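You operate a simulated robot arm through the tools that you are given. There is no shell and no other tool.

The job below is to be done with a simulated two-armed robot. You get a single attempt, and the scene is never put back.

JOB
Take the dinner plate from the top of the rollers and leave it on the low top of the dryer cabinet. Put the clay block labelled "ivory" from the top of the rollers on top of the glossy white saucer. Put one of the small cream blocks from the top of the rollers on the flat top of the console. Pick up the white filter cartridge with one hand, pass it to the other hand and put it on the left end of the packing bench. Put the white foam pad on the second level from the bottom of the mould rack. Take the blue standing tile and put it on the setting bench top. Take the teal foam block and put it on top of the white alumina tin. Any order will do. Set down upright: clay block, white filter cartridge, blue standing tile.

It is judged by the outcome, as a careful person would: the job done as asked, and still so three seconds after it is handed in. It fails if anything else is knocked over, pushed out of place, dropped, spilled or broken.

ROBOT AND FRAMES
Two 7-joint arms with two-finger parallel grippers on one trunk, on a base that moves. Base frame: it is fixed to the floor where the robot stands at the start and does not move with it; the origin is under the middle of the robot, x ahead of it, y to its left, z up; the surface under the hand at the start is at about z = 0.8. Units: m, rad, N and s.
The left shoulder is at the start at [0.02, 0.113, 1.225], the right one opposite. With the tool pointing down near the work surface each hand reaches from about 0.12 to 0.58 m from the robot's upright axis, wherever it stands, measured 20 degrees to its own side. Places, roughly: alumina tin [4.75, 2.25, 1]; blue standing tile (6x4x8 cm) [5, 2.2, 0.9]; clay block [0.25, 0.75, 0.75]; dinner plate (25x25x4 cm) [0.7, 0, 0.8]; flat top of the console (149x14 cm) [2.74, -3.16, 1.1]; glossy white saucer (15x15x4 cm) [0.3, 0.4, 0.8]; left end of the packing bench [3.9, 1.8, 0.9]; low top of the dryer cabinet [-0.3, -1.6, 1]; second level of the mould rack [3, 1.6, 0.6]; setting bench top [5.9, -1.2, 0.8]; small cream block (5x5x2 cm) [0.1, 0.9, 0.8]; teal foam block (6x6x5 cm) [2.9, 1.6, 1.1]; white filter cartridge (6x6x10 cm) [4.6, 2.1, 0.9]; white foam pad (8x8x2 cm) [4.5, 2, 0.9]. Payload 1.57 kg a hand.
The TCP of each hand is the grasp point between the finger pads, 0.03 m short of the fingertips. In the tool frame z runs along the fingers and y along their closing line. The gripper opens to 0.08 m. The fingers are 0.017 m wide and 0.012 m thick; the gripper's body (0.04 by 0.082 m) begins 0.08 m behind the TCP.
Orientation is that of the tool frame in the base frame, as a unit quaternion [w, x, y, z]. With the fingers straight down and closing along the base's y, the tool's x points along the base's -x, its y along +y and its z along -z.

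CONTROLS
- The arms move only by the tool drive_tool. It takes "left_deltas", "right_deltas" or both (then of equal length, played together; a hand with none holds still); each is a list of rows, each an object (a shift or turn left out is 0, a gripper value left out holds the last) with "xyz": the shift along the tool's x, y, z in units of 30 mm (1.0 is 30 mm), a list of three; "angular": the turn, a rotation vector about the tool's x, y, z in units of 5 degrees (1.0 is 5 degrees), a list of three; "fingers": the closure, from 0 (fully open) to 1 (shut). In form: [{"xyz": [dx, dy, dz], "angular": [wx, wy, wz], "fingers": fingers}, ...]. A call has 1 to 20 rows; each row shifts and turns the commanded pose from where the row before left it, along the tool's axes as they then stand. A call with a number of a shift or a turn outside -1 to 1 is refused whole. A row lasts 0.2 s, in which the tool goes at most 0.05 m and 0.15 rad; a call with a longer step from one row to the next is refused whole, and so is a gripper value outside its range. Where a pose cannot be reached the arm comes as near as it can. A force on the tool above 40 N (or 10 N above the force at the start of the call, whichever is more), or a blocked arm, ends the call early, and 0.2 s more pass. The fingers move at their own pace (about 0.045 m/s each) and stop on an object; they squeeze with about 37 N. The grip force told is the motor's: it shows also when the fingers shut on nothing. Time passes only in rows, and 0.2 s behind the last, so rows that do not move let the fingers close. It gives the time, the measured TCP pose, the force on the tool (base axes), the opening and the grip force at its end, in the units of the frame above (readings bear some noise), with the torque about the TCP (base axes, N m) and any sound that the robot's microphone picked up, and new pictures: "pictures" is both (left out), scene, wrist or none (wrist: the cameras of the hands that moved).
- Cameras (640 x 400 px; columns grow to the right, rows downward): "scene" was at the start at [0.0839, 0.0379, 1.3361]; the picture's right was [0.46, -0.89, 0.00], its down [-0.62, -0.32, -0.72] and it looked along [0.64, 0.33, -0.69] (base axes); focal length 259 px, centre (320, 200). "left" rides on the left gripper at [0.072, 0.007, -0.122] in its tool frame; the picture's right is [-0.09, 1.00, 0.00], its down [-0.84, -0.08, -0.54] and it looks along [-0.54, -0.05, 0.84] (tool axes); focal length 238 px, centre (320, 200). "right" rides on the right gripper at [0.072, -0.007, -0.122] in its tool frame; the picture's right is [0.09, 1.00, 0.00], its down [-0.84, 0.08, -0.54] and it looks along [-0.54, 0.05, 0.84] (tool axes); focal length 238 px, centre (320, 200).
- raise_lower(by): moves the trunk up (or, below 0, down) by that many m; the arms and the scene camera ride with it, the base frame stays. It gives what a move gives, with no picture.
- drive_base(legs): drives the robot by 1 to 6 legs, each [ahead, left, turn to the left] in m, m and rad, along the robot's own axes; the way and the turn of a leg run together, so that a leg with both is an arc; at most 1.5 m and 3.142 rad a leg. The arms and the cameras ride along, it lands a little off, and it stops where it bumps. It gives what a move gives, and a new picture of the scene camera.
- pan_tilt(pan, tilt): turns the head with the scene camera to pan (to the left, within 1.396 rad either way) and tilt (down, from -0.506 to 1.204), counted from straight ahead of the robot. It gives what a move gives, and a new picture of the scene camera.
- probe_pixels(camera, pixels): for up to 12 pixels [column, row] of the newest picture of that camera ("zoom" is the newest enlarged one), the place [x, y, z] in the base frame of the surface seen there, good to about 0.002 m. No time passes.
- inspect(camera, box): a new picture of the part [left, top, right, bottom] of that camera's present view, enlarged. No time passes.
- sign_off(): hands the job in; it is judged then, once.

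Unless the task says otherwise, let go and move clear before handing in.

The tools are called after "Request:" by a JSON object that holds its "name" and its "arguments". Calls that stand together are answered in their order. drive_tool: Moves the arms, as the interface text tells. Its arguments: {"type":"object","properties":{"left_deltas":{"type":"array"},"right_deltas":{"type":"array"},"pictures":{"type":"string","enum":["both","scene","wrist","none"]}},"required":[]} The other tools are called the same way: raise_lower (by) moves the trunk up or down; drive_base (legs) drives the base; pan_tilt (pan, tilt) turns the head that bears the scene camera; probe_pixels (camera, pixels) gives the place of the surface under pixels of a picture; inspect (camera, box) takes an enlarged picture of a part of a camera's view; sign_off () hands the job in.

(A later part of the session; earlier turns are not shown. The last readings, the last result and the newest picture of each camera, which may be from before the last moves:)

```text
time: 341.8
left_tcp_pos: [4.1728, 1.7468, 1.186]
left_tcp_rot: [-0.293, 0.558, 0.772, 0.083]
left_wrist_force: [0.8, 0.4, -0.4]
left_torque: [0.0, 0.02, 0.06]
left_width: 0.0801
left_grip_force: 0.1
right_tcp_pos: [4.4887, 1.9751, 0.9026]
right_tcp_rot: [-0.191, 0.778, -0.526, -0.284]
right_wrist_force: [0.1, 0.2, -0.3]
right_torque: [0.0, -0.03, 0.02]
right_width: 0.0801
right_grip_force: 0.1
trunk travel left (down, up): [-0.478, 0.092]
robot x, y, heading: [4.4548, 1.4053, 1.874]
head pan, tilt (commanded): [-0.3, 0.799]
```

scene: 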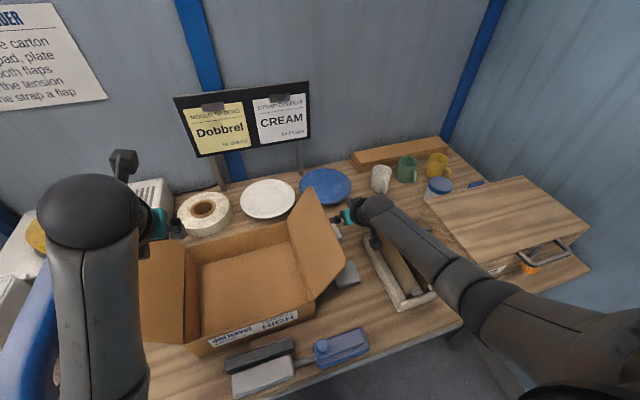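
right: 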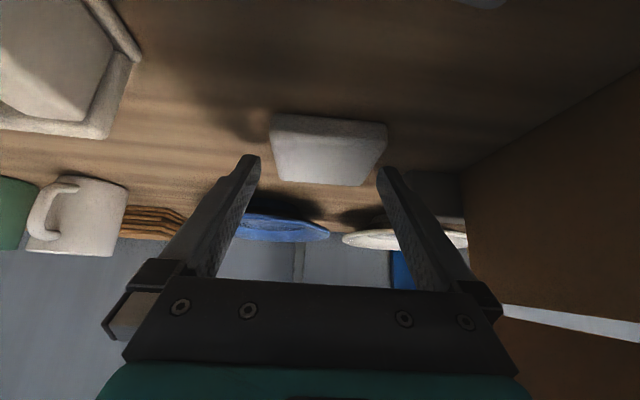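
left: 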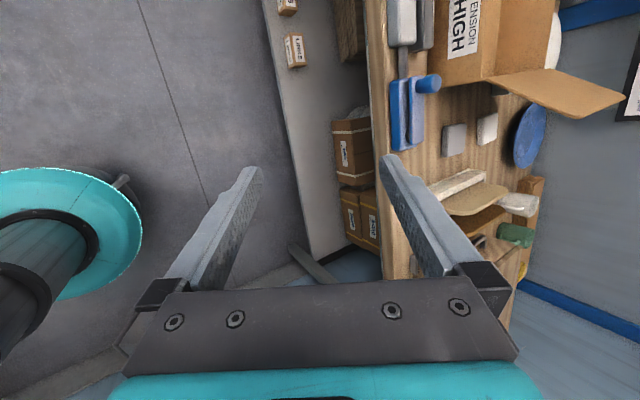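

Nearly there; the pad is ~3 mm toward the tool's +y. I'll correct, lower the final centimetre, and close.

Request:
{"name": "drive_tool", "arguments": {"right_deltas": [{"xyz": [0, 0.1, 0]}, {"xyz": [0.12, 0, 0.14]}, {"xyz": [0.12, 0, 0.14]}, {}], "pictures": "wrist"}}

```text
time: 342.8
left_tcp_pos: [4.1728, 1.7465, 1.1849]
left_tcp_rot: [-0.292, 0.558, 0.773, 0.082]
left_wrist_force: [-0.4, -0.4, 0.3]
left_torque: [0.02, -0.02, 0.03]
left_width: 0.0799
left_grip_force: 0.1
right_tcp_pos: [4.486, 1.9735, 0.8907]
right_tcp_rot: [-0.191, 0.779, -0.525, -0.284]
right_wrist_force: [-0.3, 0.4, -0.3]
right_torque: [0.01, 0.02, 0.0]
right_width: 0.0799
right_grip_force: 0.0
trunk travel left (down, up): [-0.478, 0.092]
robot x, y, heading: [4.46, 1.4064, 1.872]
head pan, tilt (commanded): [-0.3, 0.799]
```

right: 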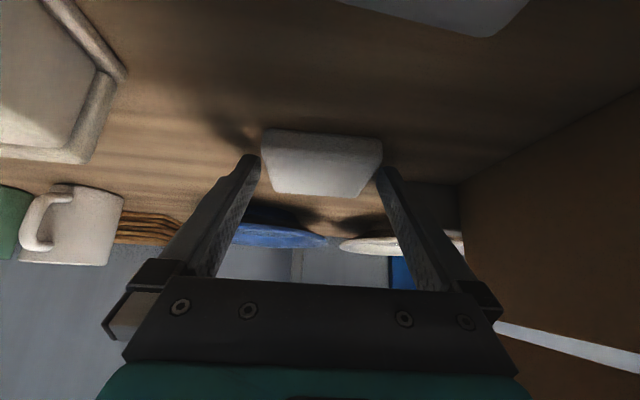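

The pad is between the fingertips. Closing.

Request:
{"name": "drive_tool", "arguments": {"right_deltas": [{"fingers": 0.15}, {"fingers": 0.3}, {"fingers": 1}, {"fingers": 1}, {"fingers": 1}], "pictures": "wrist"}}

```text
time: 343.9
left_tcp_pos: [4.1736, 1.7471, 1.1841]
left_tcp_rot: [-0.292, 0.558, 0.773, 0.083]
left_wrist_force: [-0.2, 0.2, 0.1]
left_torque: [-0.03, 0.0, -0.03]
left_width: 0.08
left_grip_force: 0.1
right_tcp_pos: [4.4856, 1.9721, 0.892]
right_tcp_rot: [-0.19, 0.779, -0.526, -0.283]
right_wrist_force: [-1.2, 0.4, -0.5]
right_torque: [0.04, 0.02, 0.01]
right_width: 0.0679
right_grip_force: 37.4
trunk travel left (down, up): [-0.478, 0.092]
robot x, y, heading: [4.458, 1.4051, 1.879]
head pan, tilt (commanded): [-0.3, 0.799]
```

right: 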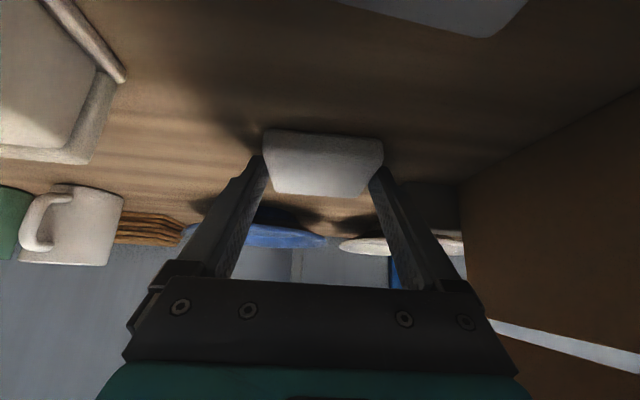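

Pad gripped (68 mm, 37 N). Lifting 5 cm, shifting right 4 cm past the flap, then up.

Request:
{"name": "drive_tool", "arguments": {"right_deltas": [{"xyz": [-0.25, 0, -0.3]}, {"xyz": [-0.5, 0, -0.59]}, {"xyz": [-0.5, 0, -0.59]}, {"xyz": [0, -0.45, 0]}, {"xyz": [0, -0.45, 0]}, {"xyz": [0, -0.44, 0]}, {"xyz": [-0.55, 0, -0.65]}, {"xyz": [-0.55, 0, -0.65]}, {"xyz": [-0.55, 0, -0.65]}, {"xyz": [-0.55, 0, -0.65]}, {"xyz": [-0.55, 0, -0.65]}, {"xyz": [-0.55, 0, -0.65]}, {"xyz": [-0.55, 0, -0.65]}, {"xyz": [-0.55, 0, -0.65]}, {"xyz": [-0.55, 0, -0.65]}, {}]}}

```text
time: 347.4
left_tcp_pos: [4.1721, 1.7465, 1.185]
left_tcp_rot: [-0.291, 0.558, 0.773, 0.082]
left_wrist_force: [-0.7, 0.4, -0.4]
left_torque: [-0.03, -0.03, 0.02]
left_width: 0.08
left_grip_force: 0.1
right_tcp_pos: [4.5239, 1.9898, 1.1777]
right_tcp_rot: [-0.189, 0.78, -0.525, -0.284]
right_wrist_force: [0.5, 0.2, 0.3]
right_torque: [0.01, -0.03, 0.0]
right_width: 0.0682
right_grip_force: 36.5
trunk travel left (down, up): [-0.478, 0.092]
robot x, y, heading: [4.4549, 1.4045, 1.873]
head pan, tilt (commanded): [-0.3, 0.799]
```

scene: 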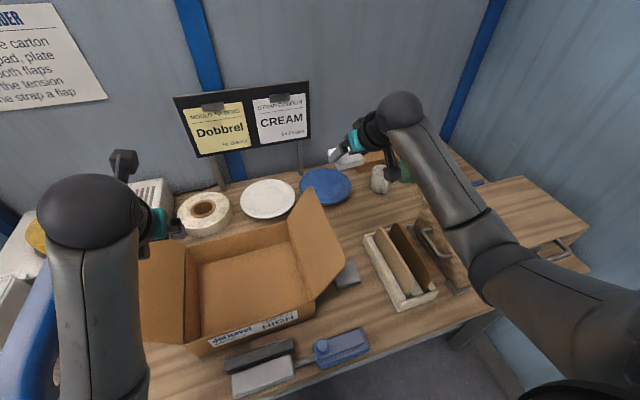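
right: 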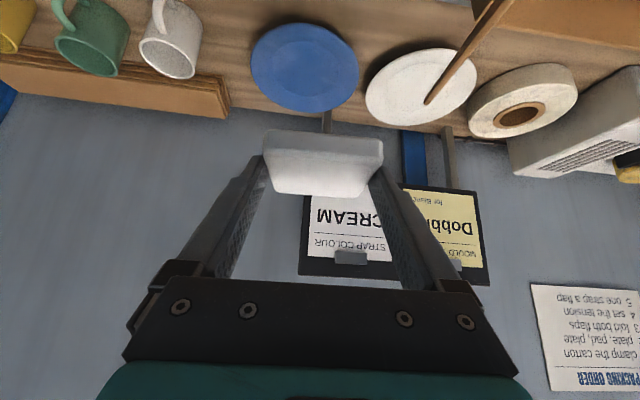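

The pad is lifted. Now I'll back away from the bench and slide left toward the mould rack.

Request:
{"name": "drive_base", "arguments": {"legs": [[-0.45, 0, 0], [0, 1.1, 0]]}}

Request:
{"name": "pan_tilt", "arguments": {"pan": -0.1, "tilt": 0.75}}

```text
time: 355.3
left_tcp_pos: [3.2567, 0.9961, 1.1848]
left_tcp_rot: [-0.292, 0.559, 0.772, 0.081]
left_wrist_force: [-0.2, -0.3, 1.0]
left_torque: [-0.02, 0.01, 0.01]
left_width: 0.0803
left_grip_force: 0.1
right_tcp_pos: [3.6085, 1.2401, 1.1784]
right_tcp_rot: [-0.19, 0.778, -0.527, -0.283]
right_wrist_force: [0.4, -0.2, -0.3]
right_torque: [-0.02, -0.02, -0.03]
right_width: 0.0682
right_grip_force: 36.5
trunk travel left (down, up): [-0.478, 0.092]
robot x, y, heading: [3.542, 0.6567, 1.874]
head pan, tilt (commanded): [-0.3, 0.799]
```

scene: 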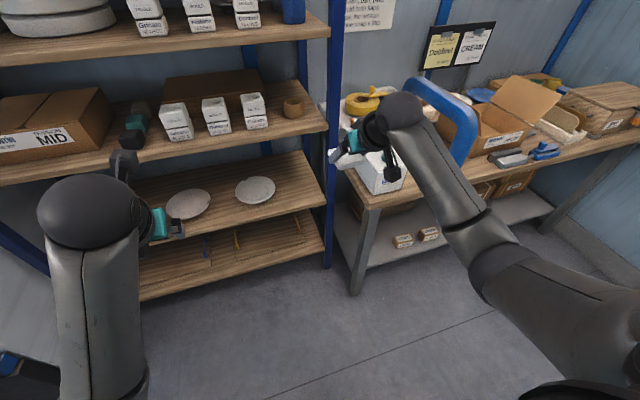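

```text
time: 356.0
left_tcp_pos: [3.2581, 0.9976, 1.1846]
left_tcp_rot: [-0.291, 0.559, 0.772, 0.082]
left_wrist_force: [0.2, 0.4, 0.7]
left_torque: [-0.03, -0.02, -0.02]
left_width: 0.08
left_grip_force: 0.1
right_tcp_pos: [3.6083, 1.24, 1.1776]
right_tcp_rot: [-0.19, 0.778, -0.527, -0.283]
right_wrist_force: [-0.3, 0.3, 0.0]
right_torque: [0.0, 0.01, -0.03]
right_width: 0.0683
right_grip_force: 37.2
trunk travel left (down, up): [-0.478, 0.092]
robot x, y, heading: [3.546, 0.6538, 1.87]
head pan, tilt (commanded): [-0.099, 0.75]
```

scene: 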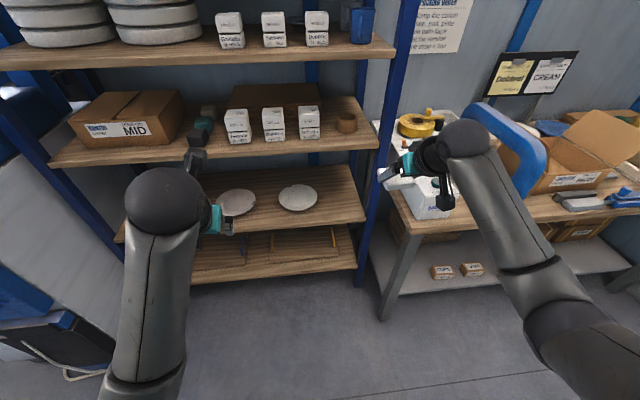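

I see level 2's right end at about (335,195), between the saucer at (298,197) and the blue post. Probing it.

Request:
{"name": "probe_pixels", "arguments": {"camera": "scene", "pixels": [[335, 195], [355, 215], [345, 180], [318, 197], [298, 197], [362, 220], [372, 235], [335, 222], [350, 170], [375, 130], [370, 152], [385, 60]]}}

Request:
{"name": "inspect", "arguments": {"camera": "scene", "box": [210, 80, 400, 260]}}

```text
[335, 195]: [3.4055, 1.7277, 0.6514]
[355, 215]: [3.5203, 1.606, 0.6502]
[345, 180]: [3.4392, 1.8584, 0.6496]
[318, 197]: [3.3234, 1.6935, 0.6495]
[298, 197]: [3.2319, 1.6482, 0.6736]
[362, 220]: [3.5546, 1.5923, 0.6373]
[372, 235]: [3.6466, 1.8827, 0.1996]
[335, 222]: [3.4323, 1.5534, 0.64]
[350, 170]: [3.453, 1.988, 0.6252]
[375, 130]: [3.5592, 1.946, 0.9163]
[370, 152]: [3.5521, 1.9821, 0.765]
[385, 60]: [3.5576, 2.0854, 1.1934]
```

```text
2.22 times, centred on (305, 170) of scene
```

zoom: 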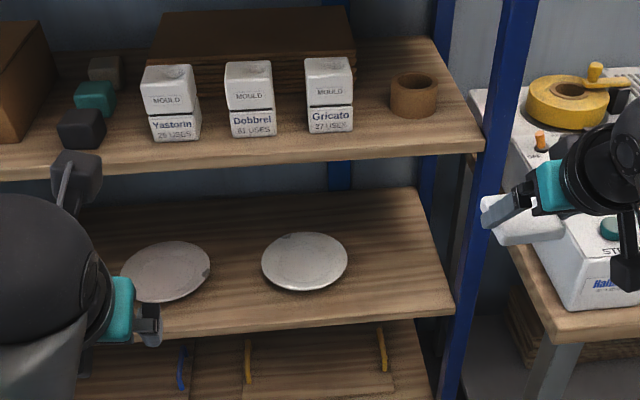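

Level 2 (z≈0.650) is free right of the saucer from u≈3.67 to 3.86. I'll lower the trunk 0.40 m while still in front, then drive in with the pad ~10 cm above the shelf.

Request:
{"name": "raise_lower", "arguments": {"by": -0.4}}

Request:
{"name": "pan_tilt", "arguments": {"pan": -0.3, "tilt": 0.5}}

```text
time: 359.8
left_tcp_pos: [3.2572, 0.9978, 0.7854]
left_tcp_rot: [-0.291, 0.559, 0.772, 0.082]
left_wrist_force: [0.7, -0.4, -0.4]
left_torque: [-0.02, 0.0, -0.01]
left_width: 0.08
left_grip_force: 0.1
right_tcp_pos: [3.6096, 1.2401, 0.7785]
right_tcp_rot: [-0.19, 0.778, -0.527, -0.283]
right_wrist_force: [1.3, 0.2, 0.7]
right_torque: [0.02, 0.02, -0.03]
right_width: 0.0681
right_grip_force: 37.4
trunk travel left (down, up): [-0.078, 0.492]
robot x, y, heading: [3.5415, 0.6535, 1.874]
head pan, tilt (commanded): [-0.099, 0.75]
```

```text
time: 360.6
left_tcp_pos: [3.2587, 0.9974, 0.7851]
left_tcp_rot: [-0.291, 0.56, 0.771, 0.082]
left_wrist_force: [0.0, 0.3, -0.5]
left_torque: [-0.05, 0.0, -0.01]
left_width: 0.0801
left_grip_force: 0.0
right_tcp_pos: [3.6087, 1.24, 0.7782]
right_tcp_rot: [-0.19, 0.778, -0.528, -0.283]
right_wrist_force: [-0.6, -0.2, -0.3]
right_torque: [-0.01, 0.0, 0.04]
right_width: 0.0682
right_grip_force: 36.6
trunk travel left (down, up): [-0.078, 0.492]
robot x, y, heading: [3.5445, 0.6576, 1.871]
head pan, tilt (commanded): [-0.3, 0.499]
```

scene: 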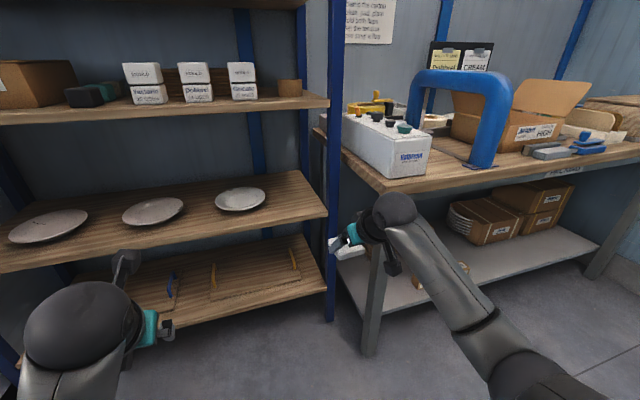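

The right forearm will pass near the bench's left corner, so I'll go in steps: 5 cm left, then 25 cm ahead, and look.

Request:
{"name": "drive_base", "arguments": {"legs": [[0, 0.055, 0], [0.25, 0, 0]]}}

Request:
{"name": "probe_pixels", "arguments": {"camera": "scene", "pixels": [[330, 180], [335, 250], [400, 240], [440, 280], [480, 310], [375, 180], [372, 300], [350, 245], [300, 200]]}}

```text
time: 363.0
left_tcp_pos: [3.1312, 1.2204, 0.7852]
left_tcp_rot: [-0.291, 0.559, 0.772, 0.082]
left_wrist_force: [0.5, 0.4, 0.0]
left_torque: [0.0, 0.0, 0.01]
left_width: 0.0802
left_grip_force: 0.0
right_tcp_pos: [3.4816, 1.4622, 0.778]
right_tcp_rot: [-0.19, 0.778, -0.528, -0.282]
right_wrist_force: [-0.6, 0.0, -0.8]
right_torque: [0.01, 0.03, 0.01]
right_width: 0.0683
right_grip_force: 36.8
trunk travel left (down, up): [-0.078, 0.492]
robot x, y, heading: [3.4167, 0.8789, 1.869]
head pan, tilt (commanded): [-0.3, 0.499]
```

scene: 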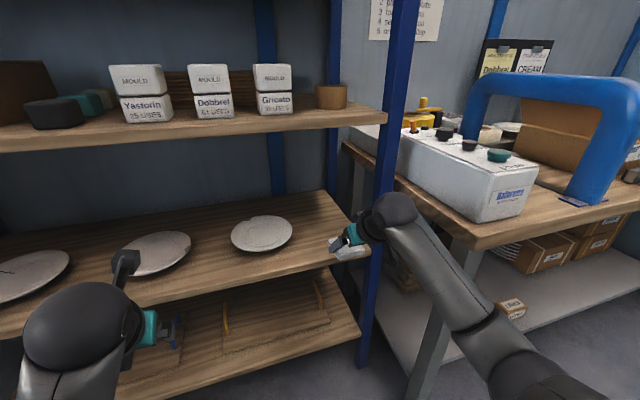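

```text
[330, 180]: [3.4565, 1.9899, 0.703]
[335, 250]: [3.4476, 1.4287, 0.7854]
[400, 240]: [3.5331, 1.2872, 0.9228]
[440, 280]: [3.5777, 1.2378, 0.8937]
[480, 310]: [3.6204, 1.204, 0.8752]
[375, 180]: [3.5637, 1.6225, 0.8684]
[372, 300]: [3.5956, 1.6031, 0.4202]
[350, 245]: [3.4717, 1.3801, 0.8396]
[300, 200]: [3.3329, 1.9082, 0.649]
```

The forearm stays inside the post line. Driving 10 cm further and extending the arm ~10 cm so the pad is over the spot.

Request:
{"name": "drive_base", "arguments": {"legs": [[0.1, 0, 0]]}}

Request:
{"name": "drive_tool", "arguments": {"right_deltas": [{"xyz": [-0.66, -0.08, 0.555]}, {"xyz": [-0.66, -0.08, 0.555]}, {"xyz": [-0.66, -0.08, 0.555]}, {"xyz": [-0.66, -0.08, 0.555]}, {}]}}

```text
time: 364.1
left_tcp_pos: [3.1011, 1.3175, 0.786]
left_tcp_rot: [-0.291, 0.559, 0.772, 0.082]
left_wrist_force: [-0.4, 0.1, -0.6]
left_torque: [0.0, 0.04, 0.0]
left_width: 0.0799
left_grip_force: 0.1
right_tcp_pos: [3.4514, 1.5583, 0.7775]
right_tcp_rot: [-0.19, 0.779, -0.527, -0.283]
right_wrist_force: [0.4, 0.0, -0.1]
right_torque: [-0.02, 0.01, 0.03]
right_width: 0.0684
right_grip_force: 36.9
trunk travel left (down, up): [-0.078, 0.492]
robot x, y, heading: [3.3849, 0.9728, 1.868]
head pan, tilt (commanded): [-0.3, 0.499]
```

scene: 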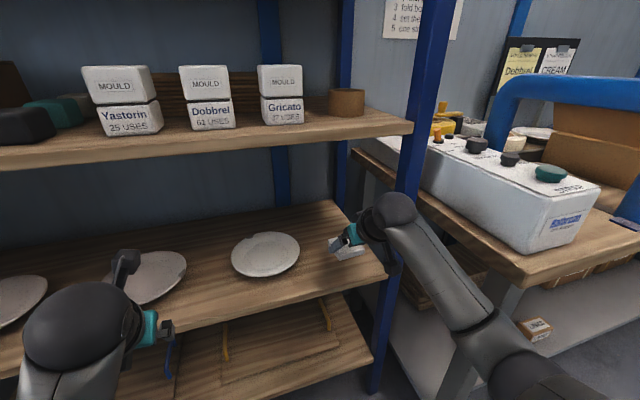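

```text
time: 365.3
left_tcp_pos: [3.1017, 1.3146, 0.7853]
left_tcp_rot: [-0.291, 0.559, 0.772, 0.083]
left_wrist_force: [-0.3, -0.3, -0.3]
left_torque: [-0.01, -0.04, -0.02]
left_width: 0.0801
left_grip_force: 0.0
right_tcp_pos: [3.4235, 1.657, 0.7763]
right_tcp_rot: [-0.19, 0.779, -0.527, -0.282]
right_wrist_force: [0.2, -0.1, 1.5]
right_torque: [0.03, -0.01, 0.0]
right_width: 0.0682
right_grip_force: 37.0
trunk travel left (down, up): [-0.078, 0.492]
robot x, y, heading: [3.3858, 0.9738, 1.874]
head pan, tilt (commanded): [-0.3, 0.499]
```

scene: 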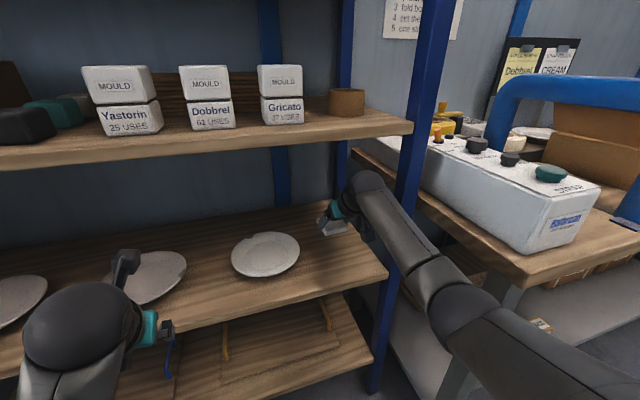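
right: 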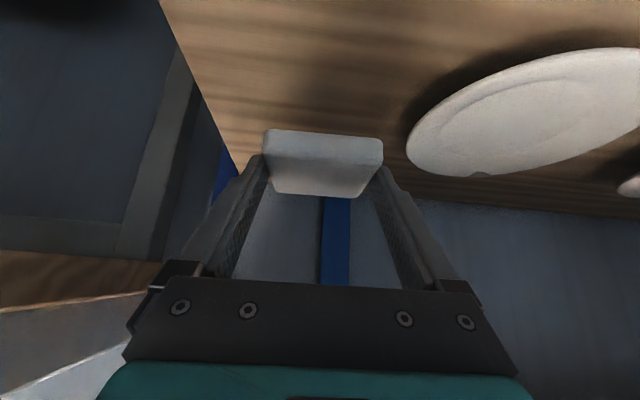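

The pad is over the free shelf spot (u≈3.76, v≈0.60), 9.5 cm up. Lowering.

Request:
{"name": "drive_tool", "arguments": {"right_deltas": [{"xyz": [0.5, 0, 0.59]}, {"xyz": [0.5, 0, 0.59]}, {"xyz": [0.5, 0, 0.59]}, {"xyz": [0.25, 0, 0.3]}, {}], "pictures": "wrist"}}

```text
time: 366.5
left_tcp_pos: [3.1001, 1.3167, 0.7848]
left_tcp_rot: [-0.291, 0.559, 0.772, 0.082]
left_wrist_force: [0.1, -0.3, 0.1]
left_torque: [0.02, -0.02, 0.01]
left_width: 0.0802
left_grip_force: 0.1
right_tcp_pos: [3.422, 1.6582, 0.6959]
right_tcp_rot: [-0.19, 0.779, -0.527, -0.283]
right_wrist_force: [-0.1, 0.1, 0.0]
right_torque: [0.02, 0.04, -0.01]
right_width: 0.0681
right_grip_force: 36.3
trunk travel left (down, up): [-0.078, 0.492]
robot x, y, heading: [3.3859, 0.9735, 1.871]
head pan, tilt (commanded): [-0.3, 0.499]
```

right: 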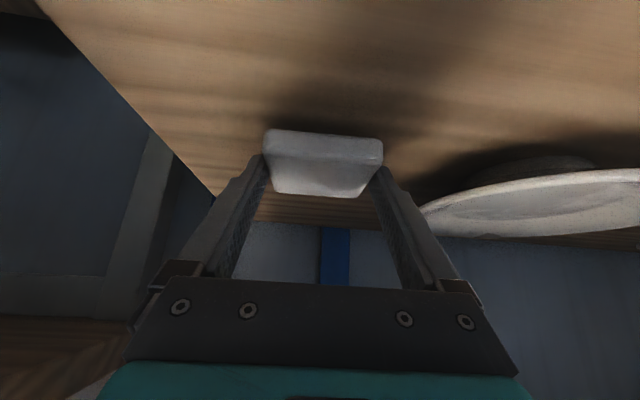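

Request:
{"name": "drive_tool", "arguments": {"right_deltas": [{"xyz": [0.12, 0, 0.14]}, {"xyz": [0.08, 0, 0.1]}, {}], "pictures": "none"}}

Request:
{"name": "drive_tool", "arguments": {"right_deltas": [{"xyz": [0.05, 0, 0.06]}, {"xyz": [0.04, 0, 0.05]}, {}], "pictures": "none"}}

```text
time: 367.3
left_tcp_pos: [3.101, 1.3165, 0.785]
left_tcp_rot: [-0.291, 0.559, 0.772, 0.082]
left_wrist_force: [-0.2, -0.6, -0.1]
left_torque: [0.03, 0.02, -0.02]
left_width: 0.0801
left_grip_force: 0.0
right_tcp_pos: [3.4218, 1.658, 0.686]
right_tcp_rot: [-0.19, 0.778, -0.527, -0.283]
right_wrist_force: [-0.1, 0.1, -0.7]
right_torque: [0.01, -0.01, 0.0]
right_width: 0.0681
right_grip_force: 36.7
trunk travel left (down, up): [-0.078, 0.492]
robot x, y, heading: [3.3843, 0.9726, 1.871]
head pan, tilt (commanded): [-0.3, 0.499]
```

```text
time: 368.1
left_tcp_pos: [3.1005, 1.3159, 0.7843]
left_tcp_rot: [-0.291, 0.559, 0.772, 0.082]
left_wrist_force: [-0.5, 0.0, -0.6]
left_torque: [0.01, -0.02, -0.02]
left_width: 0.0806
left_grip_force: 0.0
right_tcp_pos: [3.4228, 1.6576, 0.6832]
right_tcp_rot: [-0.191, 0.778, -0.526, -0.285]
right_wrist_force: [0.0, 0.5, -0.6]
right_torque: [0.02, -0.02, -0.02]
right_width: 0.068
right_grip_force: 37.1
trunk travel left (down, up): [-0.078, 0.492]
robot x, y, heading: [3.3914, 0.9755, 1.87]
head pan, tilt (commanded): [-0.3, 0.499]
```

Request:
{"name": "drive_tool", "arguments": {"right_deltas": [{"xyz": [0.04, 0, 0.05]}, {}], "pictures": "none"}}

Request:
{"name": "drive_tool", "arguments": {"right_deltas": [{"xyz": [0.02, 0, 0.025]}, {}], "pictures": "wrist"}}

```text
time: 368.7
left_tcp_pos: [3.1008, 1.316, 0.7851]
left_tcp_rot: [-0.291, 0.56, 0.772, 0.083]
left_wrist_force: [0.2, 0.2, -0.6]
left_torque: [-0.01, -0.01, -0.01]
left_width: 0.08
left_grip_force: 0.1
right_tcp_pos: [3.4217, 1.6581, 0.6809]
right_tcp_rot: [-0.191, 0.778, -0.527, -0.284]
right_wrist_force: [0.4, -0.6, 1.4]
right_torque: [0.05, -0.05, -0.04]
right_width: 0.0684
right_grip_force: 37.2
trunk travel left (down, up): [-0.078, 0.492]
robot x, y, heading: [3.3859, 0.973, 1.876]
head pan, tilt (commanded): [-0.3, 0.499]
```

```text
time: 369.3
left_tcp_pos: [3.1005, 1.315, 0.7861]
left_tcp_rot: [-0.291, 0.559, 0.772, 0.082]
left_wrist_force: [0.5, 0.1, 0.2]
left_torque: [0.02, -0.04, 0.0]
left_width: 0.0799
left_grip_force: 0.1
right_tcp_pos: [3.4222, 1.6584, 0.6814]
right_tcp_rot: [-0.191, 0.778, -0.526, -0.285]
right_wrist_force: [-0.5, -0.8, 3.6]
right_torque: [0.03, -0.06, 0.03]
right_width: 0.0681
right_grip_force: 37.1
trunk travel left (down, up): [-0.078, 0.492]
robot x, y, heading: [3.3847, 0.9715, 1.875]
head pan, tilt (commanded): [-0.3, 0.499]
```

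right: 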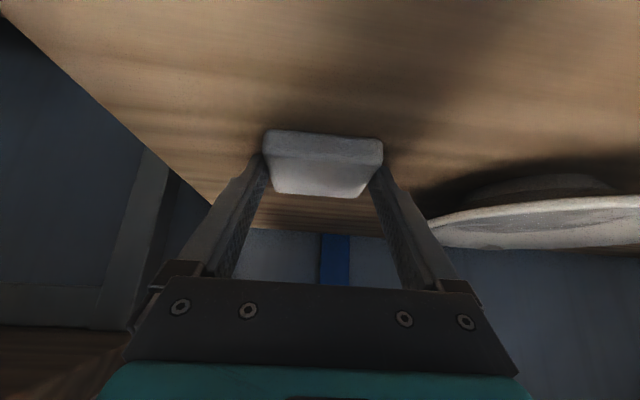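

The pad touches the shelf (3.6 N). Opening and withdrawing up-back along the tool axis.

Request:
{"name": "drive_tool", "arguments": {"right_deltas": [{"fingers": 0}, {"fingers": 0}, {"fingers": 0}, {"xyz": [0, 0, -0.3]}, {"xyz": [0, 0, -0.5]}, {"xyz": [0, 0, -0.7]}, {"xyz": [0, 0, -0.8]}, {"xyz": [0, 0, -0.8]}, {"xyz": [0.3, 0, -0.7]}, {"xyz": [0.4, 0, -0.6]}]}}

```text
time: 371.5
left_tcp_pos: [3.1005, 1.3163, 0.7855]
left_tcp_rot: [-0.292, 0.559, 0.772, 0.082]
left_wrist_force: [0.1, 0.1, 0.3]
left_torque: [-0.01, -0.01, 0.01]
left_width: 0.0799
left_grip_force: 0.1
right_tcp_pos: [3.4629, 1.5651, 0.7699]
right_tcp_rot: [-0.19, 0.778, -0.527, -0.284]
right_wrist_force: [-0.6, -0.4, 0.2]
right_torque: [-0.02, 0.03, -0.03]
right_width: 0.0802
right_grip_force: 0.2
trunk travel left (down, up): [-0.078, 0.492]
robot x, y, heading: [3.389, 0.9739, 1.87]
head pan, tilt (commanded): [-0.3, 0.499]
```

scene: 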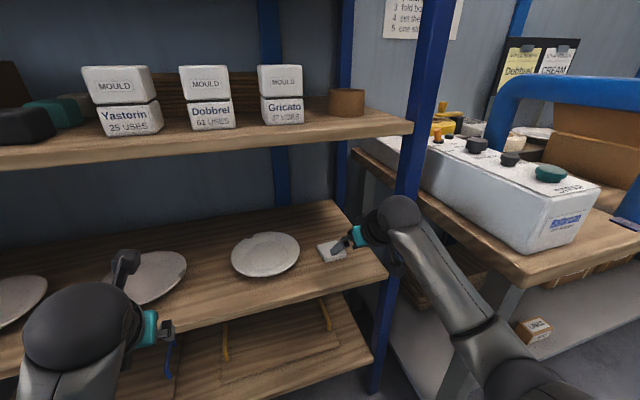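
right: 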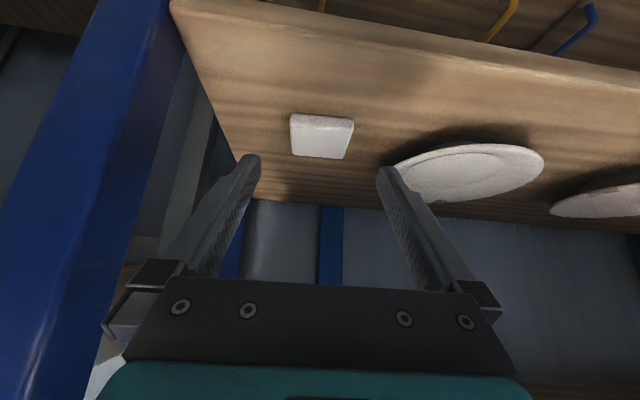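

The pad lies flat on level 2. Next the teal block: back away, raise the trunk, and inspect the shelf-3/4 gap.

Request:
{"name": "drive_base", "arguments": {"legs": [[-0.42, 0, 0]]}}

Request:
{"name": "raise_lower", "arguments": {"by": 0.3}}

Request:
{"name": "pan_tilt", "arguments": {"pan": 0.15, "tilt": 0.3}}

```text
time: 374.1
left_tcp_pos: [3.2234, 0.9228, 0.7854]
left_tcp_rot: [-0.292, 0.559, 0.772, 0.082]
left_wrist_force: [-0.6, 0.8, 1.0]
left_torque: [-0.01, 0.01, -0.02]
left_width: 0.08
left_grip_force: 0.1
right_tcp_pos: [3.5851, 1.1707, 0.7686]
right_tcp_rot: [-0.19, 0.778, -0.528, -0.283]
right_wrist_force: [0.3, 0.4, 0.0]
right_torque: [0.02, 0.02, 0.02]
right_width: 0.08
right_grip_force: 0.0
trunk travel left (down, up): [-0.078, 0.492]
robot x, y, heading: [3.5126, 0.5814, 1.872]
head pan, tilt (commanded): [-0.3, 0.499]
```

scene: 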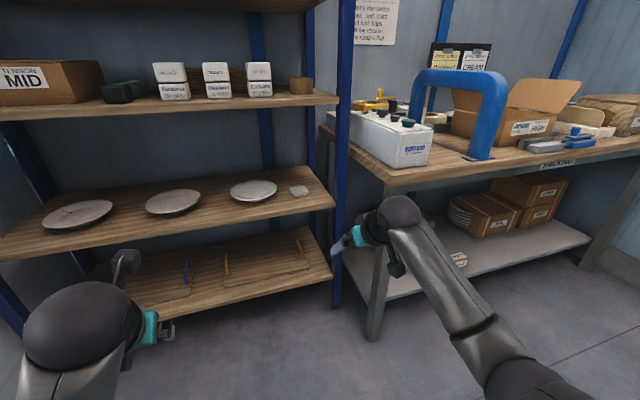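

```text
time: 377.1
left_tcp_pos: [3.2241, 0.9224, 1.0854]
left_tcp_rot: [-0.291, 0.559, 0.772, 0.081]
left_wrist_force: [0.4, -0.2, -0.3]
left_torque: [-0.03, -0.02, 0.0]
left_width: 0.0801
left_grip_force: 0.1
right_tcp_pos: [3.5858, 1.1718, 1.0686]
right_tcp_rot: [-0.19, 0.778, -0.527, -0.283]
right_wrist_force: [0.7, 0.6, 0.4]
right_torque: [-0.02, 0.02, -0.05]
right_width: 0.08
right_grip_force: 0.0
trunk travel left (down, up): [-0.378, 0.192]
robot x, y, heading: [3.5104, 0.5782, 1.872]
head pan, tilt (commanded): [-0.3, 0.499]
```

```text
time: 378.0
left_tcp_pos: [3.2241, 0.922, 1.0848]
left_tcp_rot: [-0.292, 0.559, 0.772, 0.082]
left_wrist_force: [-0.1, 0.1, 0.1]
left_torque: [-0.02, 0.0, 0.01]
left_width: 0.08
left_grip_force: 0.0
right_tcp_pos: [3.5848, 1.1703, 1.0693]
right_tcp_rot: [-0.191, 0.778, -0.528, -0.283]
right_wrist_force: [-0.2, -0.3, 0.3]
right_torque: [0.01, -0.01, -0.01]
right_width: 0.0801
right_grip_force: 0.1
trunk travel left (down, up): [-0.378, 0.192]
robot x, y, heading: [3.5062, 0.5793, 1.875]
head pan, tilt (commanded): [0.15, 0.3]
```

scene: 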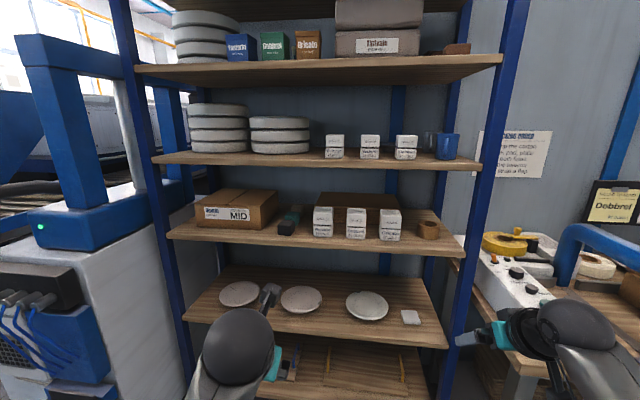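

Shelf 4's front edge is at rows 157–167. I'll zoom and probe its bottom edge and the foam blocks again from here.

Request:
{"name": "inspect", "arguments": {"camera": "scene", "box": [250, 145, 350, 255]}}

```text
3.64 times, centred on (300, 200) of scene
```

zoom: 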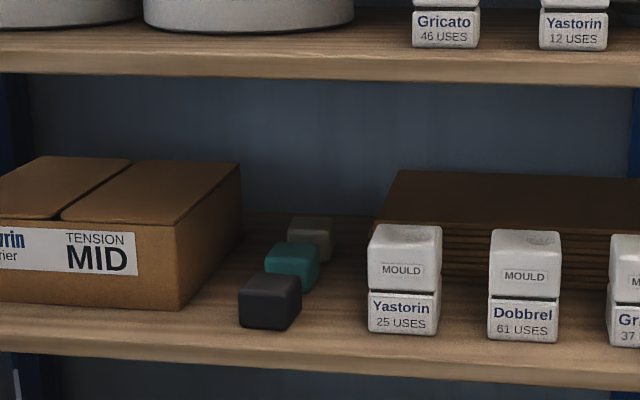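

Request:
{"name": "probe_pixels", "arguments": {"camera": "zoom", "pixels": [[270, 60], [270, 77], [270, 85], [270, 345], [270, 360], [205, 250], [185, 300], [240, 200], [370, 300], [405, 180], [292, 250], [290, 278]]}}

Request:
{"name": "probe_pixels", "arguments": {"camera": "zoom", "pixels": [[268, 250], [315, 255], [305, 245], [285, 244], [310, 275], [268, 280], [270, 305], [245, 300], [295, 300], [310, 222], [310, 240], [380, 240]]}}

```text
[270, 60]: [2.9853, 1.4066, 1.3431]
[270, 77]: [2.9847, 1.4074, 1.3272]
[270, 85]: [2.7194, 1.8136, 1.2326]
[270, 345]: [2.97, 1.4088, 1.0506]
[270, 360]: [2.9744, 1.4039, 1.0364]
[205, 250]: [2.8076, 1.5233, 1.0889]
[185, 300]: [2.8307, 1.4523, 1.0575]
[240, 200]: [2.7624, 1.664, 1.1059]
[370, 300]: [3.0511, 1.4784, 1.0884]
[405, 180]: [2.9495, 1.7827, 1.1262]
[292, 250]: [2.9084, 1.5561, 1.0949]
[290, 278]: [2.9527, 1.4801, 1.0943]
```

```text
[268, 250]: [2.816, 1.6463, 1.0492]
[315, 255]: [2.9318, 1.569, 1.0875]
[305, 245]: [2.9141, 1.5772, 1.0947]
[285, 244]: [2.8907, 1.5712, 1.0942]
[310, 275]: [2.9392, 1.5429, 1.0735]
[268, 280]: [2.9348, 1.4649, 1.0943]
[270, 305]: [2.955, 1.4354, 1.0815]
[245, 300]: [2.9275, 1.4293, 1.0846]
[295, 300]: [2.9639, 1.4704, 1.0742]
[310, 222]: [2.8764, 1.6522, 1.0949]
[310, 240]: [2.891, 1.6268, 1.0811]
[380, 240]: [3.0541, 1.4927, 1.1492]
```

Shelf 4's underside is at z≈1.325 and the teal block's centre is at about u=3.235, v=0.639. I'll pose the left hand (40° down, straight in, camera on top) and fold the right hand back out of the way.

Request:
{"name": "drive_tool", "arguments": {"left_deltas": [{"xyz": [0.84, 0.07, 0.54]}, {"xyz": [0.84, 0.07, 0.54]}, {"xyz": [0.84, 0.07, 0.54]}, {"xyz": [0.84, 0.07, 0.54]}, {"angular": [-0.463, 0.674, -0.173]}, {"angular": [-0.463, 0.674, -0.173]}, {"angular": [-0.463, 0.674, -0.173]}, {"angular": [-0.463, 0.674, -0.173]}, {"angular": [-0.463, 0.674, -0.173]}, {}, {}, {}, {}, {}, {}, {}], "right_deltas": [{"angular": [0, 1, 0]}, {"angular": [0, 1, 0]}, {"angular": [0, 1, 0]}, {"angular": [0, 1, 0]}, {"angular": [0, 1, 0]}, {"angular": [0, 1, 0]}, {"angular": [0, 1, 0]}, {"angular": [0, 1, 0]}, {"xyz": [0.9, 0, 0]}, {"xyz": [0.9, 0, 0]}, {"xyz": [0.9, 0, 0]}, {"xyz": [0.9, 0, 0]}, {"xyz": [0.9, 0, 0]}, {"xyz": [0.9, 0, 0]}, {"xyz": [0.9, 0, 0]}, {}]}}

```text
time: 381.4
left_tcp_pos: [3.1878, 1.0376, 1.0855]
left_tcp_rot: [-0.34, 0.538, 0.729, 0.251]
left_wrist_force: [-0.4, -0.6, 0.9]
left_torque: [0.03, 0.0, -0.02]
left_width: 0.0798
left_grip_force: 0.1
right_tcp_pos: [3.6562, 0.9996, 1.0693]
right_tcp_rot: [0.001, 0.828, -0.56, 0.0]
right_wrist_force: [-0.5, -0.3, 0.2]
right_torque: [0.02, 0.02, 0.0]
right_width: 0.0801
right_grip_force: 0.1
trunk travel left (down, up): [-0.378, 0.192]
robot x, y, heading: [3.5067, 0.5775, 1.871]
head pan, tilt (commanded): [0.15, 0.3]
```

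scene: 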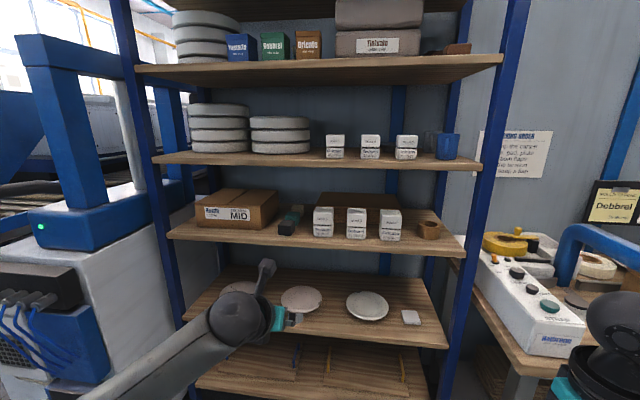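
right: 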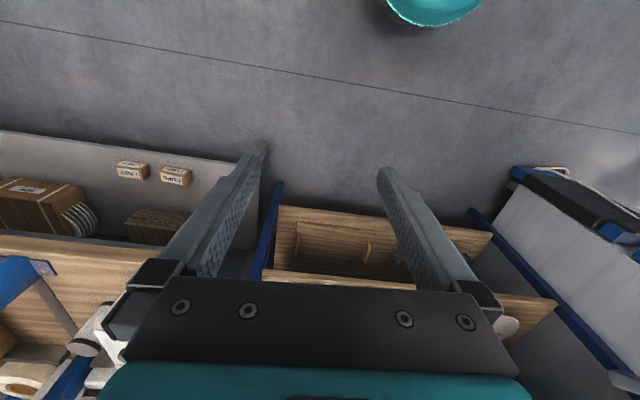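
left: 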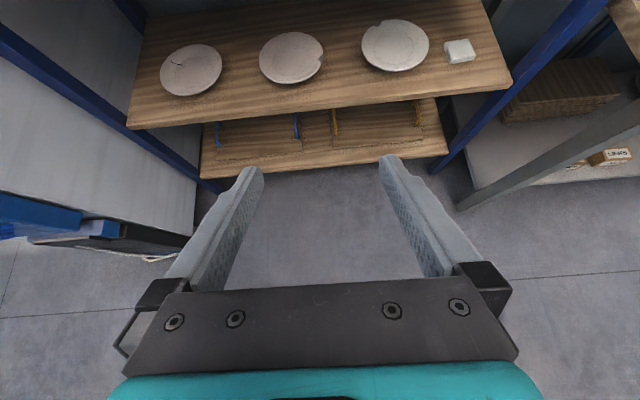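

The left hand has the wanted pose. Before moving in, I'll check the white/blue cart at left for elbow clearance.

Request:
{"name": "probe_pixels", "arguments": {"camera": "scene", "pixels": [[150, 260], [175, 300], [130, 330], [90, 240], [185, 340], [60, 150], [180, 220], [120, 200], [200, 350], [150, 380]]}}

```text
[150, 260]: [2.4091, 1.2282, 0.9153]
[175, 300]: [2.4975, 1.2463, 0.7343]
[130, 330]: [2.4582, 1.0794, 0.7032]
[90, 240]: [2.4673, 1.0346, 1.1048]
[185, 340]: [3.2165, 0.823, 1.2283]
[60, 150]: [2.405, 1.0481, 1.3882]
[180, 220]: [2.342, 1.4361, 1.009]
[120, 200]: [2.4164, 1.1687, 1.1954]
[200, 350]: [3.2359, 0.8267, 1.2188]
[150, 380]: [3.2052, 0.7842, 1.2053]
```

The cart's side is at u≈2.75, well clear. Raise the hand 3.5 cm, then shift left and drive ahead so the fingertips stop just before the grey block.

Request:
{"name": "drive_tool", "arguments": {"left_deltas": [{"xyz": [0.45, 0, -0.38]}, {"xyz": [0.45, 0, -0.38]}, {}], "pictures": "none"}}

Request:
{"name": "drive_base", "arguments": {"legs": [[0, 0.117, 0], [0.3, 0, 0]]}}

Request:
{"name": "inspect", "arguments": {"camera": "left", "box": [0, 0, 640, 400]}}

```text
time: 382.2
left_tcp_pos: [3.189, 1.0366, 1.1214]
left_tcp_rot: [-0.34, 0.539, 0.729, 0.252]
left_wrist_force: [-0.4, 0.1, -0.7]
left_torque: [0.02, -0.04, 0.0]
left_width: 0.0801
left_grip_force: 0.0
right_tcp_pos: [3.6575, 0.9984, 1.0692]
right_tcp_rot: [0.001, 0.828, -0.561, -0.001]
right_wrist_force: [0.1, -0.5, -0.9]
right_torque: [0.0, -0.02, 0.01]
right_width: 0.08
right_grip_force: 0.1
trunk travel left (down, up): [-0.378, 0.192]
robot x, y, heading: [3.5083, 0.5802, 1.866]
head pan, tilt (commanded): [0.15, 0.3]
```

```text
time: 385.0
left_tcp_pos: [2.9913, 1.28, 1.1212]
left_tcp_rot: [-0.339, 0.539, 0.729, 0.251]
left_wrist_force: [-0.1, 0.7, -0.6]
left_torque: [0.01, 0.02, 0.02]
left_width: 0.08
left_grip_force: 0.1
right_tcp_pos: [3.4579, 1.2427, 1.0708]
right_tcp_rot: [0.002, 0.829, -0.56, 0.0]
right_wrist_force: [0.2, 0.4, 0.5]
right_torque: [-0.04, 0.01, 0.0]
right_width: 0.08
right_grip_force: 0.1
trunk travel left (down, up): [-0.378, 0.192]
robot x, y, heading: [3.3118, 0.8229, 1.881]
head pan, tilt (commanded): [0.15, 0.3]
```

scene: 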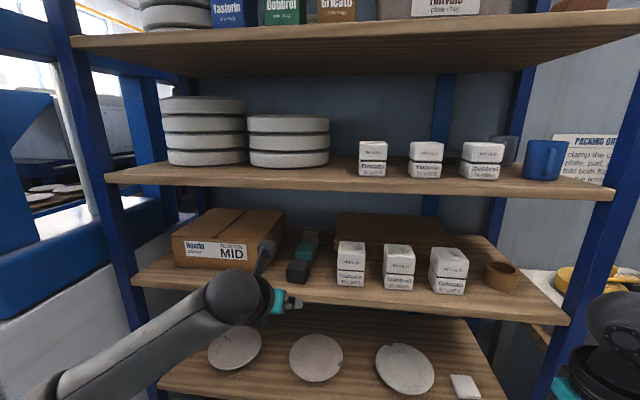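

```text
1.00 times, centred on (320, 200) of left (not enlarged: the box is as wide or as high as the picture)
```

zoom: 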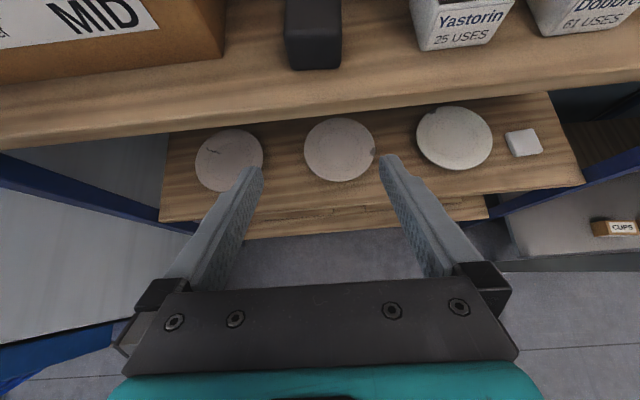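

Aligned: grey block at column 313. Driving 10 cm further ahead.

Request:
{"name": "drive_base", "arguments": {"legs": [[0.1, 0, -0.01]]}}

Request:
{"name": "inspect", "arguments": {"camera": "left", "box": [0, 0, 640, 400]}}

```text
time: 386.1
left_tcp_pos: [2.9647, 1.3792, 1.1202]
left_tcp_rot: [-0.339, 0.541, 0.727, 0.252]
left_wrist_force: [-1.0, 0.8, -0.2]
left_torque: [-0.03, -0.01, 0.01]
left_width: 0.0804
left_grip_force: 0.0
right_tcp_pos: [3.4342, 1.3374, 1.0693]
right_tcp_rot: [0.002, 0.826, -0.564, 0.0]
right_wrist_force: [0.0, 0.8, -0.6]
right_torque: [-0.06, -0.03, 0.02]
right_width: 0.0799
right_grip_force: 0.1
trunk travel left (down, up): [-0.378, 0.192]
robot x, y, heading: [3.2841, 0.9181, 1.862]
head pan, tilt (commanded): [0.15, 0.3]
```

scene: 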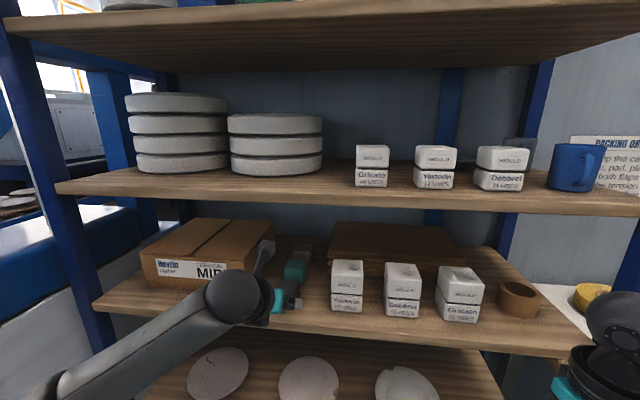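

```text
1.00 times, centred on (320, 200) of left (not enlarged: the box is as wide or as high as the picture)
```

zoom: 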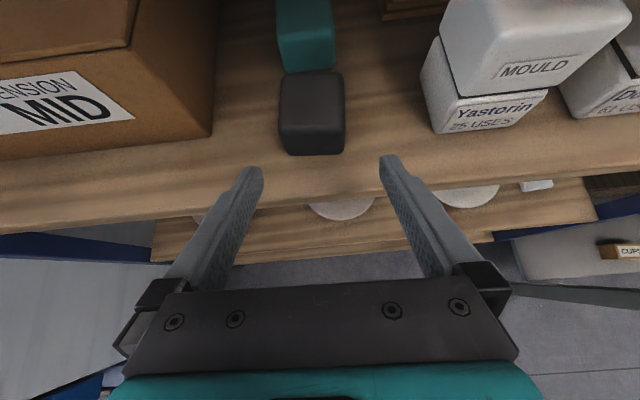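

Now the grey (312,110) and teal (305,30) blocks show clearly between the fingers. Probing them for exact positions.

Request:
{"name": "probe_pixels", "arguments": {"camera": "zoom", "pixels": [[282, 85], [340, 85], [312, 95], [282, 125], [342, 125], [305, 10], [278, 20], [331, 20], [283, 50], [333, 50], [305, 45], [215, 100]]}}

Request:
{"name": "probe_pixels", "arguments": {"camera": "zoom", "pixels": [[305, 36], [290, 30], [325, 30], [440, 100], [425, 80], [312, 72], [305, 66], [385, 15]]}}

```text
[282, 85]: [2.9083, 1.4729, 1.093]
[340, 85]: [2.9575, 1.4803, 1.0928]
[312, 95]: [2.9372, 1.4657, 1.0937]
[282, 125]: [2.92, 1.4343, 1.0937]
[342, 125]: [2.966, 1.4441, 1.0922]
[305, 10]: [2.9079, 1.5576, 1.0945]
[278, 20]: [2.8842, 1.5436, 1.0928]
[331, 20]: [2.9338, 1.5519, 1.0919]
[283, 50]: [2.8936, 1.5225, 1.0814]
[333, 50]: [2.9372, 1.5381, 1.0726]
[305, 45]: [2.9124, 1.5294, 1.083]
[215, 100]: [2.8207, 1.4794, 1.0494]
```

```text
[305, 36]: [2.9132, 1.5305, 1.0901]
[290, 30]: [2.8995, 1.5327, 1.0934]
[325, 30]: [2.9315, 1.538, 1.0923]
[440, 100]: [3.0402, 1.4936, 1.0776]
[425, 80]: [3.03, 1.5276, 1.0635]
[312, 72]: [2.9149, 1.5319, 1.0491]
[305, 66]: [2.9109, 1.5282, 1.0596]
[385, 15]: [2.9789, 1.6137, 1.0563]
```

Both blocks are centred on my line (teal centre u≈3.2345, v≈0.637). Advancing on a shallow slope, first 60 %.

Request:
{"name": "drive_tool", "arguments": {"left_deltas": [{"xyz": [0.3525, -0.02, 0.671]}, {"xyz": [0.3525, -0.02, 0.671]}, {"xyz": [0.3525, -0.02, 0.671]}, {"xyz": [0.3525, -0.02, 0.671]}, {"xyz": [0.3525, -0.02, 0.671]}, {}]}}

```text
time: 387.6
left_tcp_pos: [2.931, 1.4835, 1.0969]
left_tcp_rot: [-0.339, 0.542, 0.727, 0.252]
left_wrist_force: [0.1, 0.0, -0.1]
left_torque: [-0.03, 0.0, 0.01]
left_width: 0.0801
left_grip_force: 0.1
right_tcp_pos: [3.4334, 1.3354, 1.0703]
right_tcp_rot: [0.001, 0.826, -0.564, 0.0]
right_wrist_force: [1.1, 0.3, 0.2]
right_torque: [0.02, -0.01, -0.01]
right_width: 0.0799
right_grip_force: 0.0
trunk travel left (down, up): [-0.378, 0.192]
robot x, y, heading: [3.2835, 0.9196, 1.864]
head pan, tilt (commanded): [0.15, 0.3]
```

scene: 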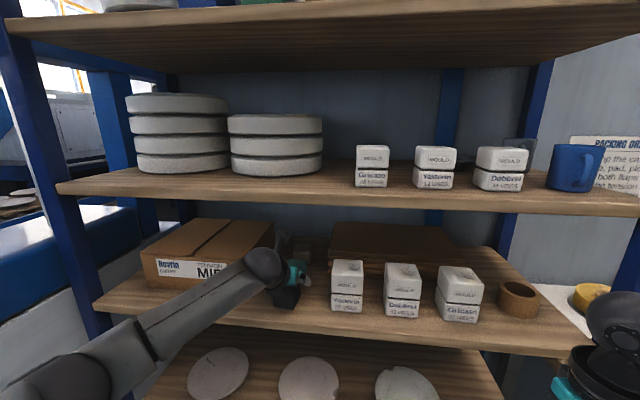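
left: 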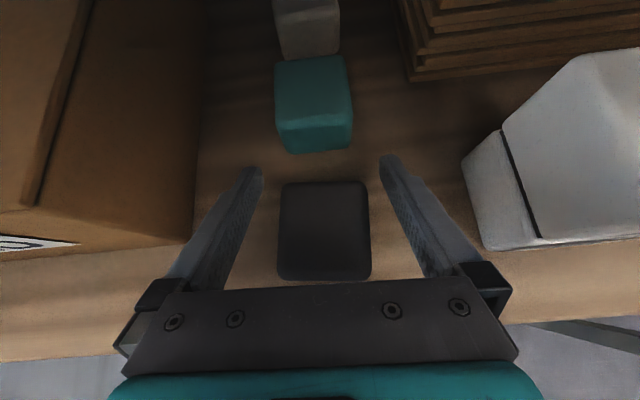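

Both fingers pass either side of the grey block with the teal one straight ahead. Advancing the remaining 7 cm.

Request:
{"name": "drive_tool", "arguments": {"left_deltas": [{"xyz": [0.2625, -0.03, 0.52]}, {"xyz": [0.2625, -0.03, 0.52]}, {"xyz": [0.2625, -0.03, 0.52]}, {"xyz": [0.2625, -0.03, 0.52]}, {}], "pictures": "wrist"}}

```text
time: 388.8
left_tcp_pos: [2.9073, 1.5483, 1.0814]
left_tcp_rot: [-0.34, 0.541, 0.726, 0.253]
left_wrist_force: [0.1, -0.3, 0.0]
left_torque: [0.03, 0.02, 0.01]
left_width: 0.0802
left_grip_force: 0.0
right_tcp_pos: [3.4335, 1.336, 1.0698]
right_tcp_rot: [0.0, 0.826, -0.564, -0.001]
right_wrist_force: [-0.4, -0.7, 0.2]
right_torque: [0.01, -0.02, 0.01]
right_width: 0.08
right_grip_force: 0.1
trunk travel left (down, up): [-0.378, 0.192]
robot x, y, heading: [3.2828, 0.9166, 1.863]
head pan, tilt (commanded): [0.15, 0.3]
```

left: 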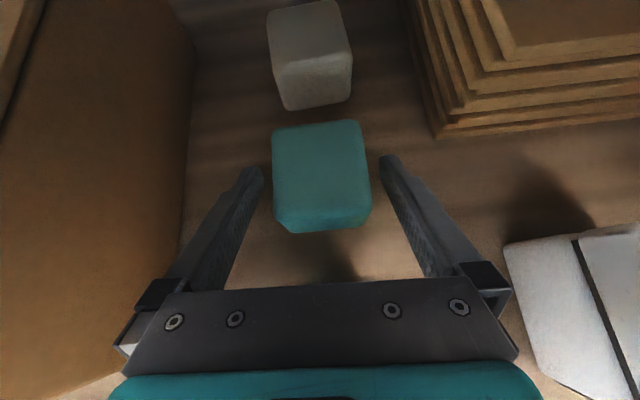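

The teal block sits centred between the fingers with ~6 mm each side. Closing.

Request:
{"name": "drive_tool", "arguments": {"left_deltas": [{"fingers": 0.2}, {"fingers": 0.35}, {"fingers": 1}, {"fingers": 1}, {"fingers": 1}], "pictures": "wrist"}}

```text
time: 389.9
left_tcp_pos: [2.9083, 1.5487, 1.0814]
left_tcp_rot: [-0.339, 0.542, 0.726, 0.253]
left_wrist_force: [-0.2, 0.6, 0.3]
left_torque: [0.0, 0.04, 0.0]
left_width: 0.0538
left_grip_force: 36.7
right_tcp_pos: [3.4341, 1.3352, 1.0693]
right_tcp_rot: [0.001, 0.826, -0.564, -0.001]
right_wrist_force: [0.3, -0.4, 0.1]
right_torque: [0.02, -0.02, -0.04]
right_width: 0.0801
right_grip_force: 0.2
trunk travel left (down, up): [-0.378, 0.192]
robot x, y, heading: [3.2803, 0.9179, 1.86]
head pan, tilt (commanded): [0.15, 0.3]
```

left: 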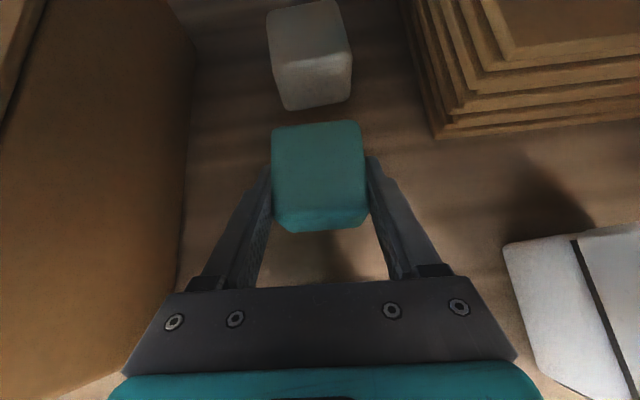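

Gripped at 54 mm. Lifting 2 cm, then diagonally up-back over the grey block.

Request:
{"name": "drive_tool", "arguments": {"left_deltas": [{"xyz": [0.255, 0, -0.215]}, {"xyz": [0.255, 0, -0.215]}, {"xyz": [0.041, 0, -0.469]}, {"xyz": [0.041, 0, -0.469]}, {"xyz": [0.041, 0, -0.469]}, {"xyz": [0.041, 0, -0.469]}, {}]}}

```text
time: 391.6
left_tcp_pos: [2.9194, 1.5108, 1.1416]
left_tcp_rot: [-0.339, 0.542, 0.727, 0.252]
left_wrist_force: [-1.2, 0.4, -0.4]
left_torque: [-0.02, 0.0, 0.0]
left_width: 0.0533
left_grip_force: 36.8
right_tcp_pos: [3.4356, 1.3365, 1.07]
right_tcp_rot: [0.001, 0.827, -0.563, 0.0]
right_wrist_force: [-0.2, 0.0, 0.7]
right_torque: [0.0, 0.01, 0.02]
right_width: 0.08
right_grip_force: 0.1
trunk travel left (down, up): [-0.378, 0.192]
robot x, y, heading: [3.2838, 0.917, 1.866]
head pan, tilt (commanded): [0.15, 0.3]
```

scene: 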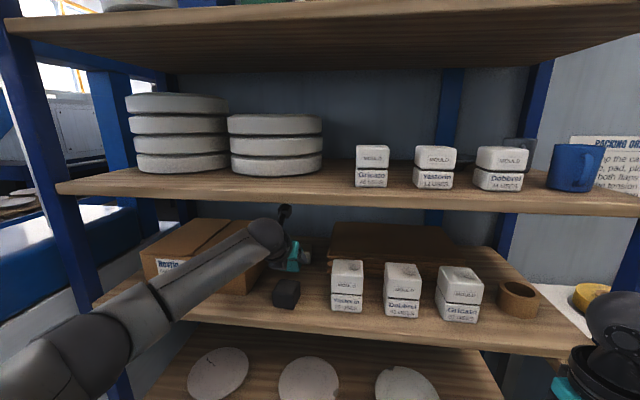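
left: 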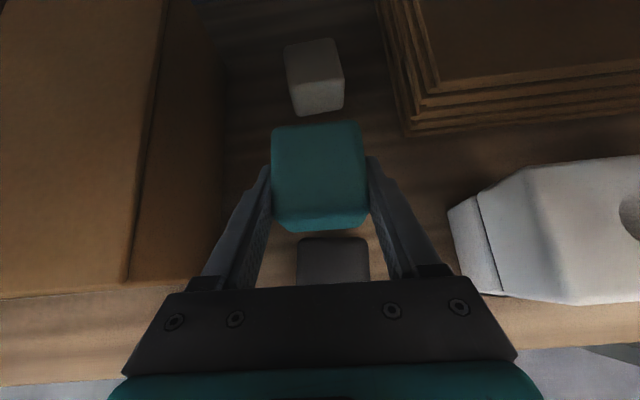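

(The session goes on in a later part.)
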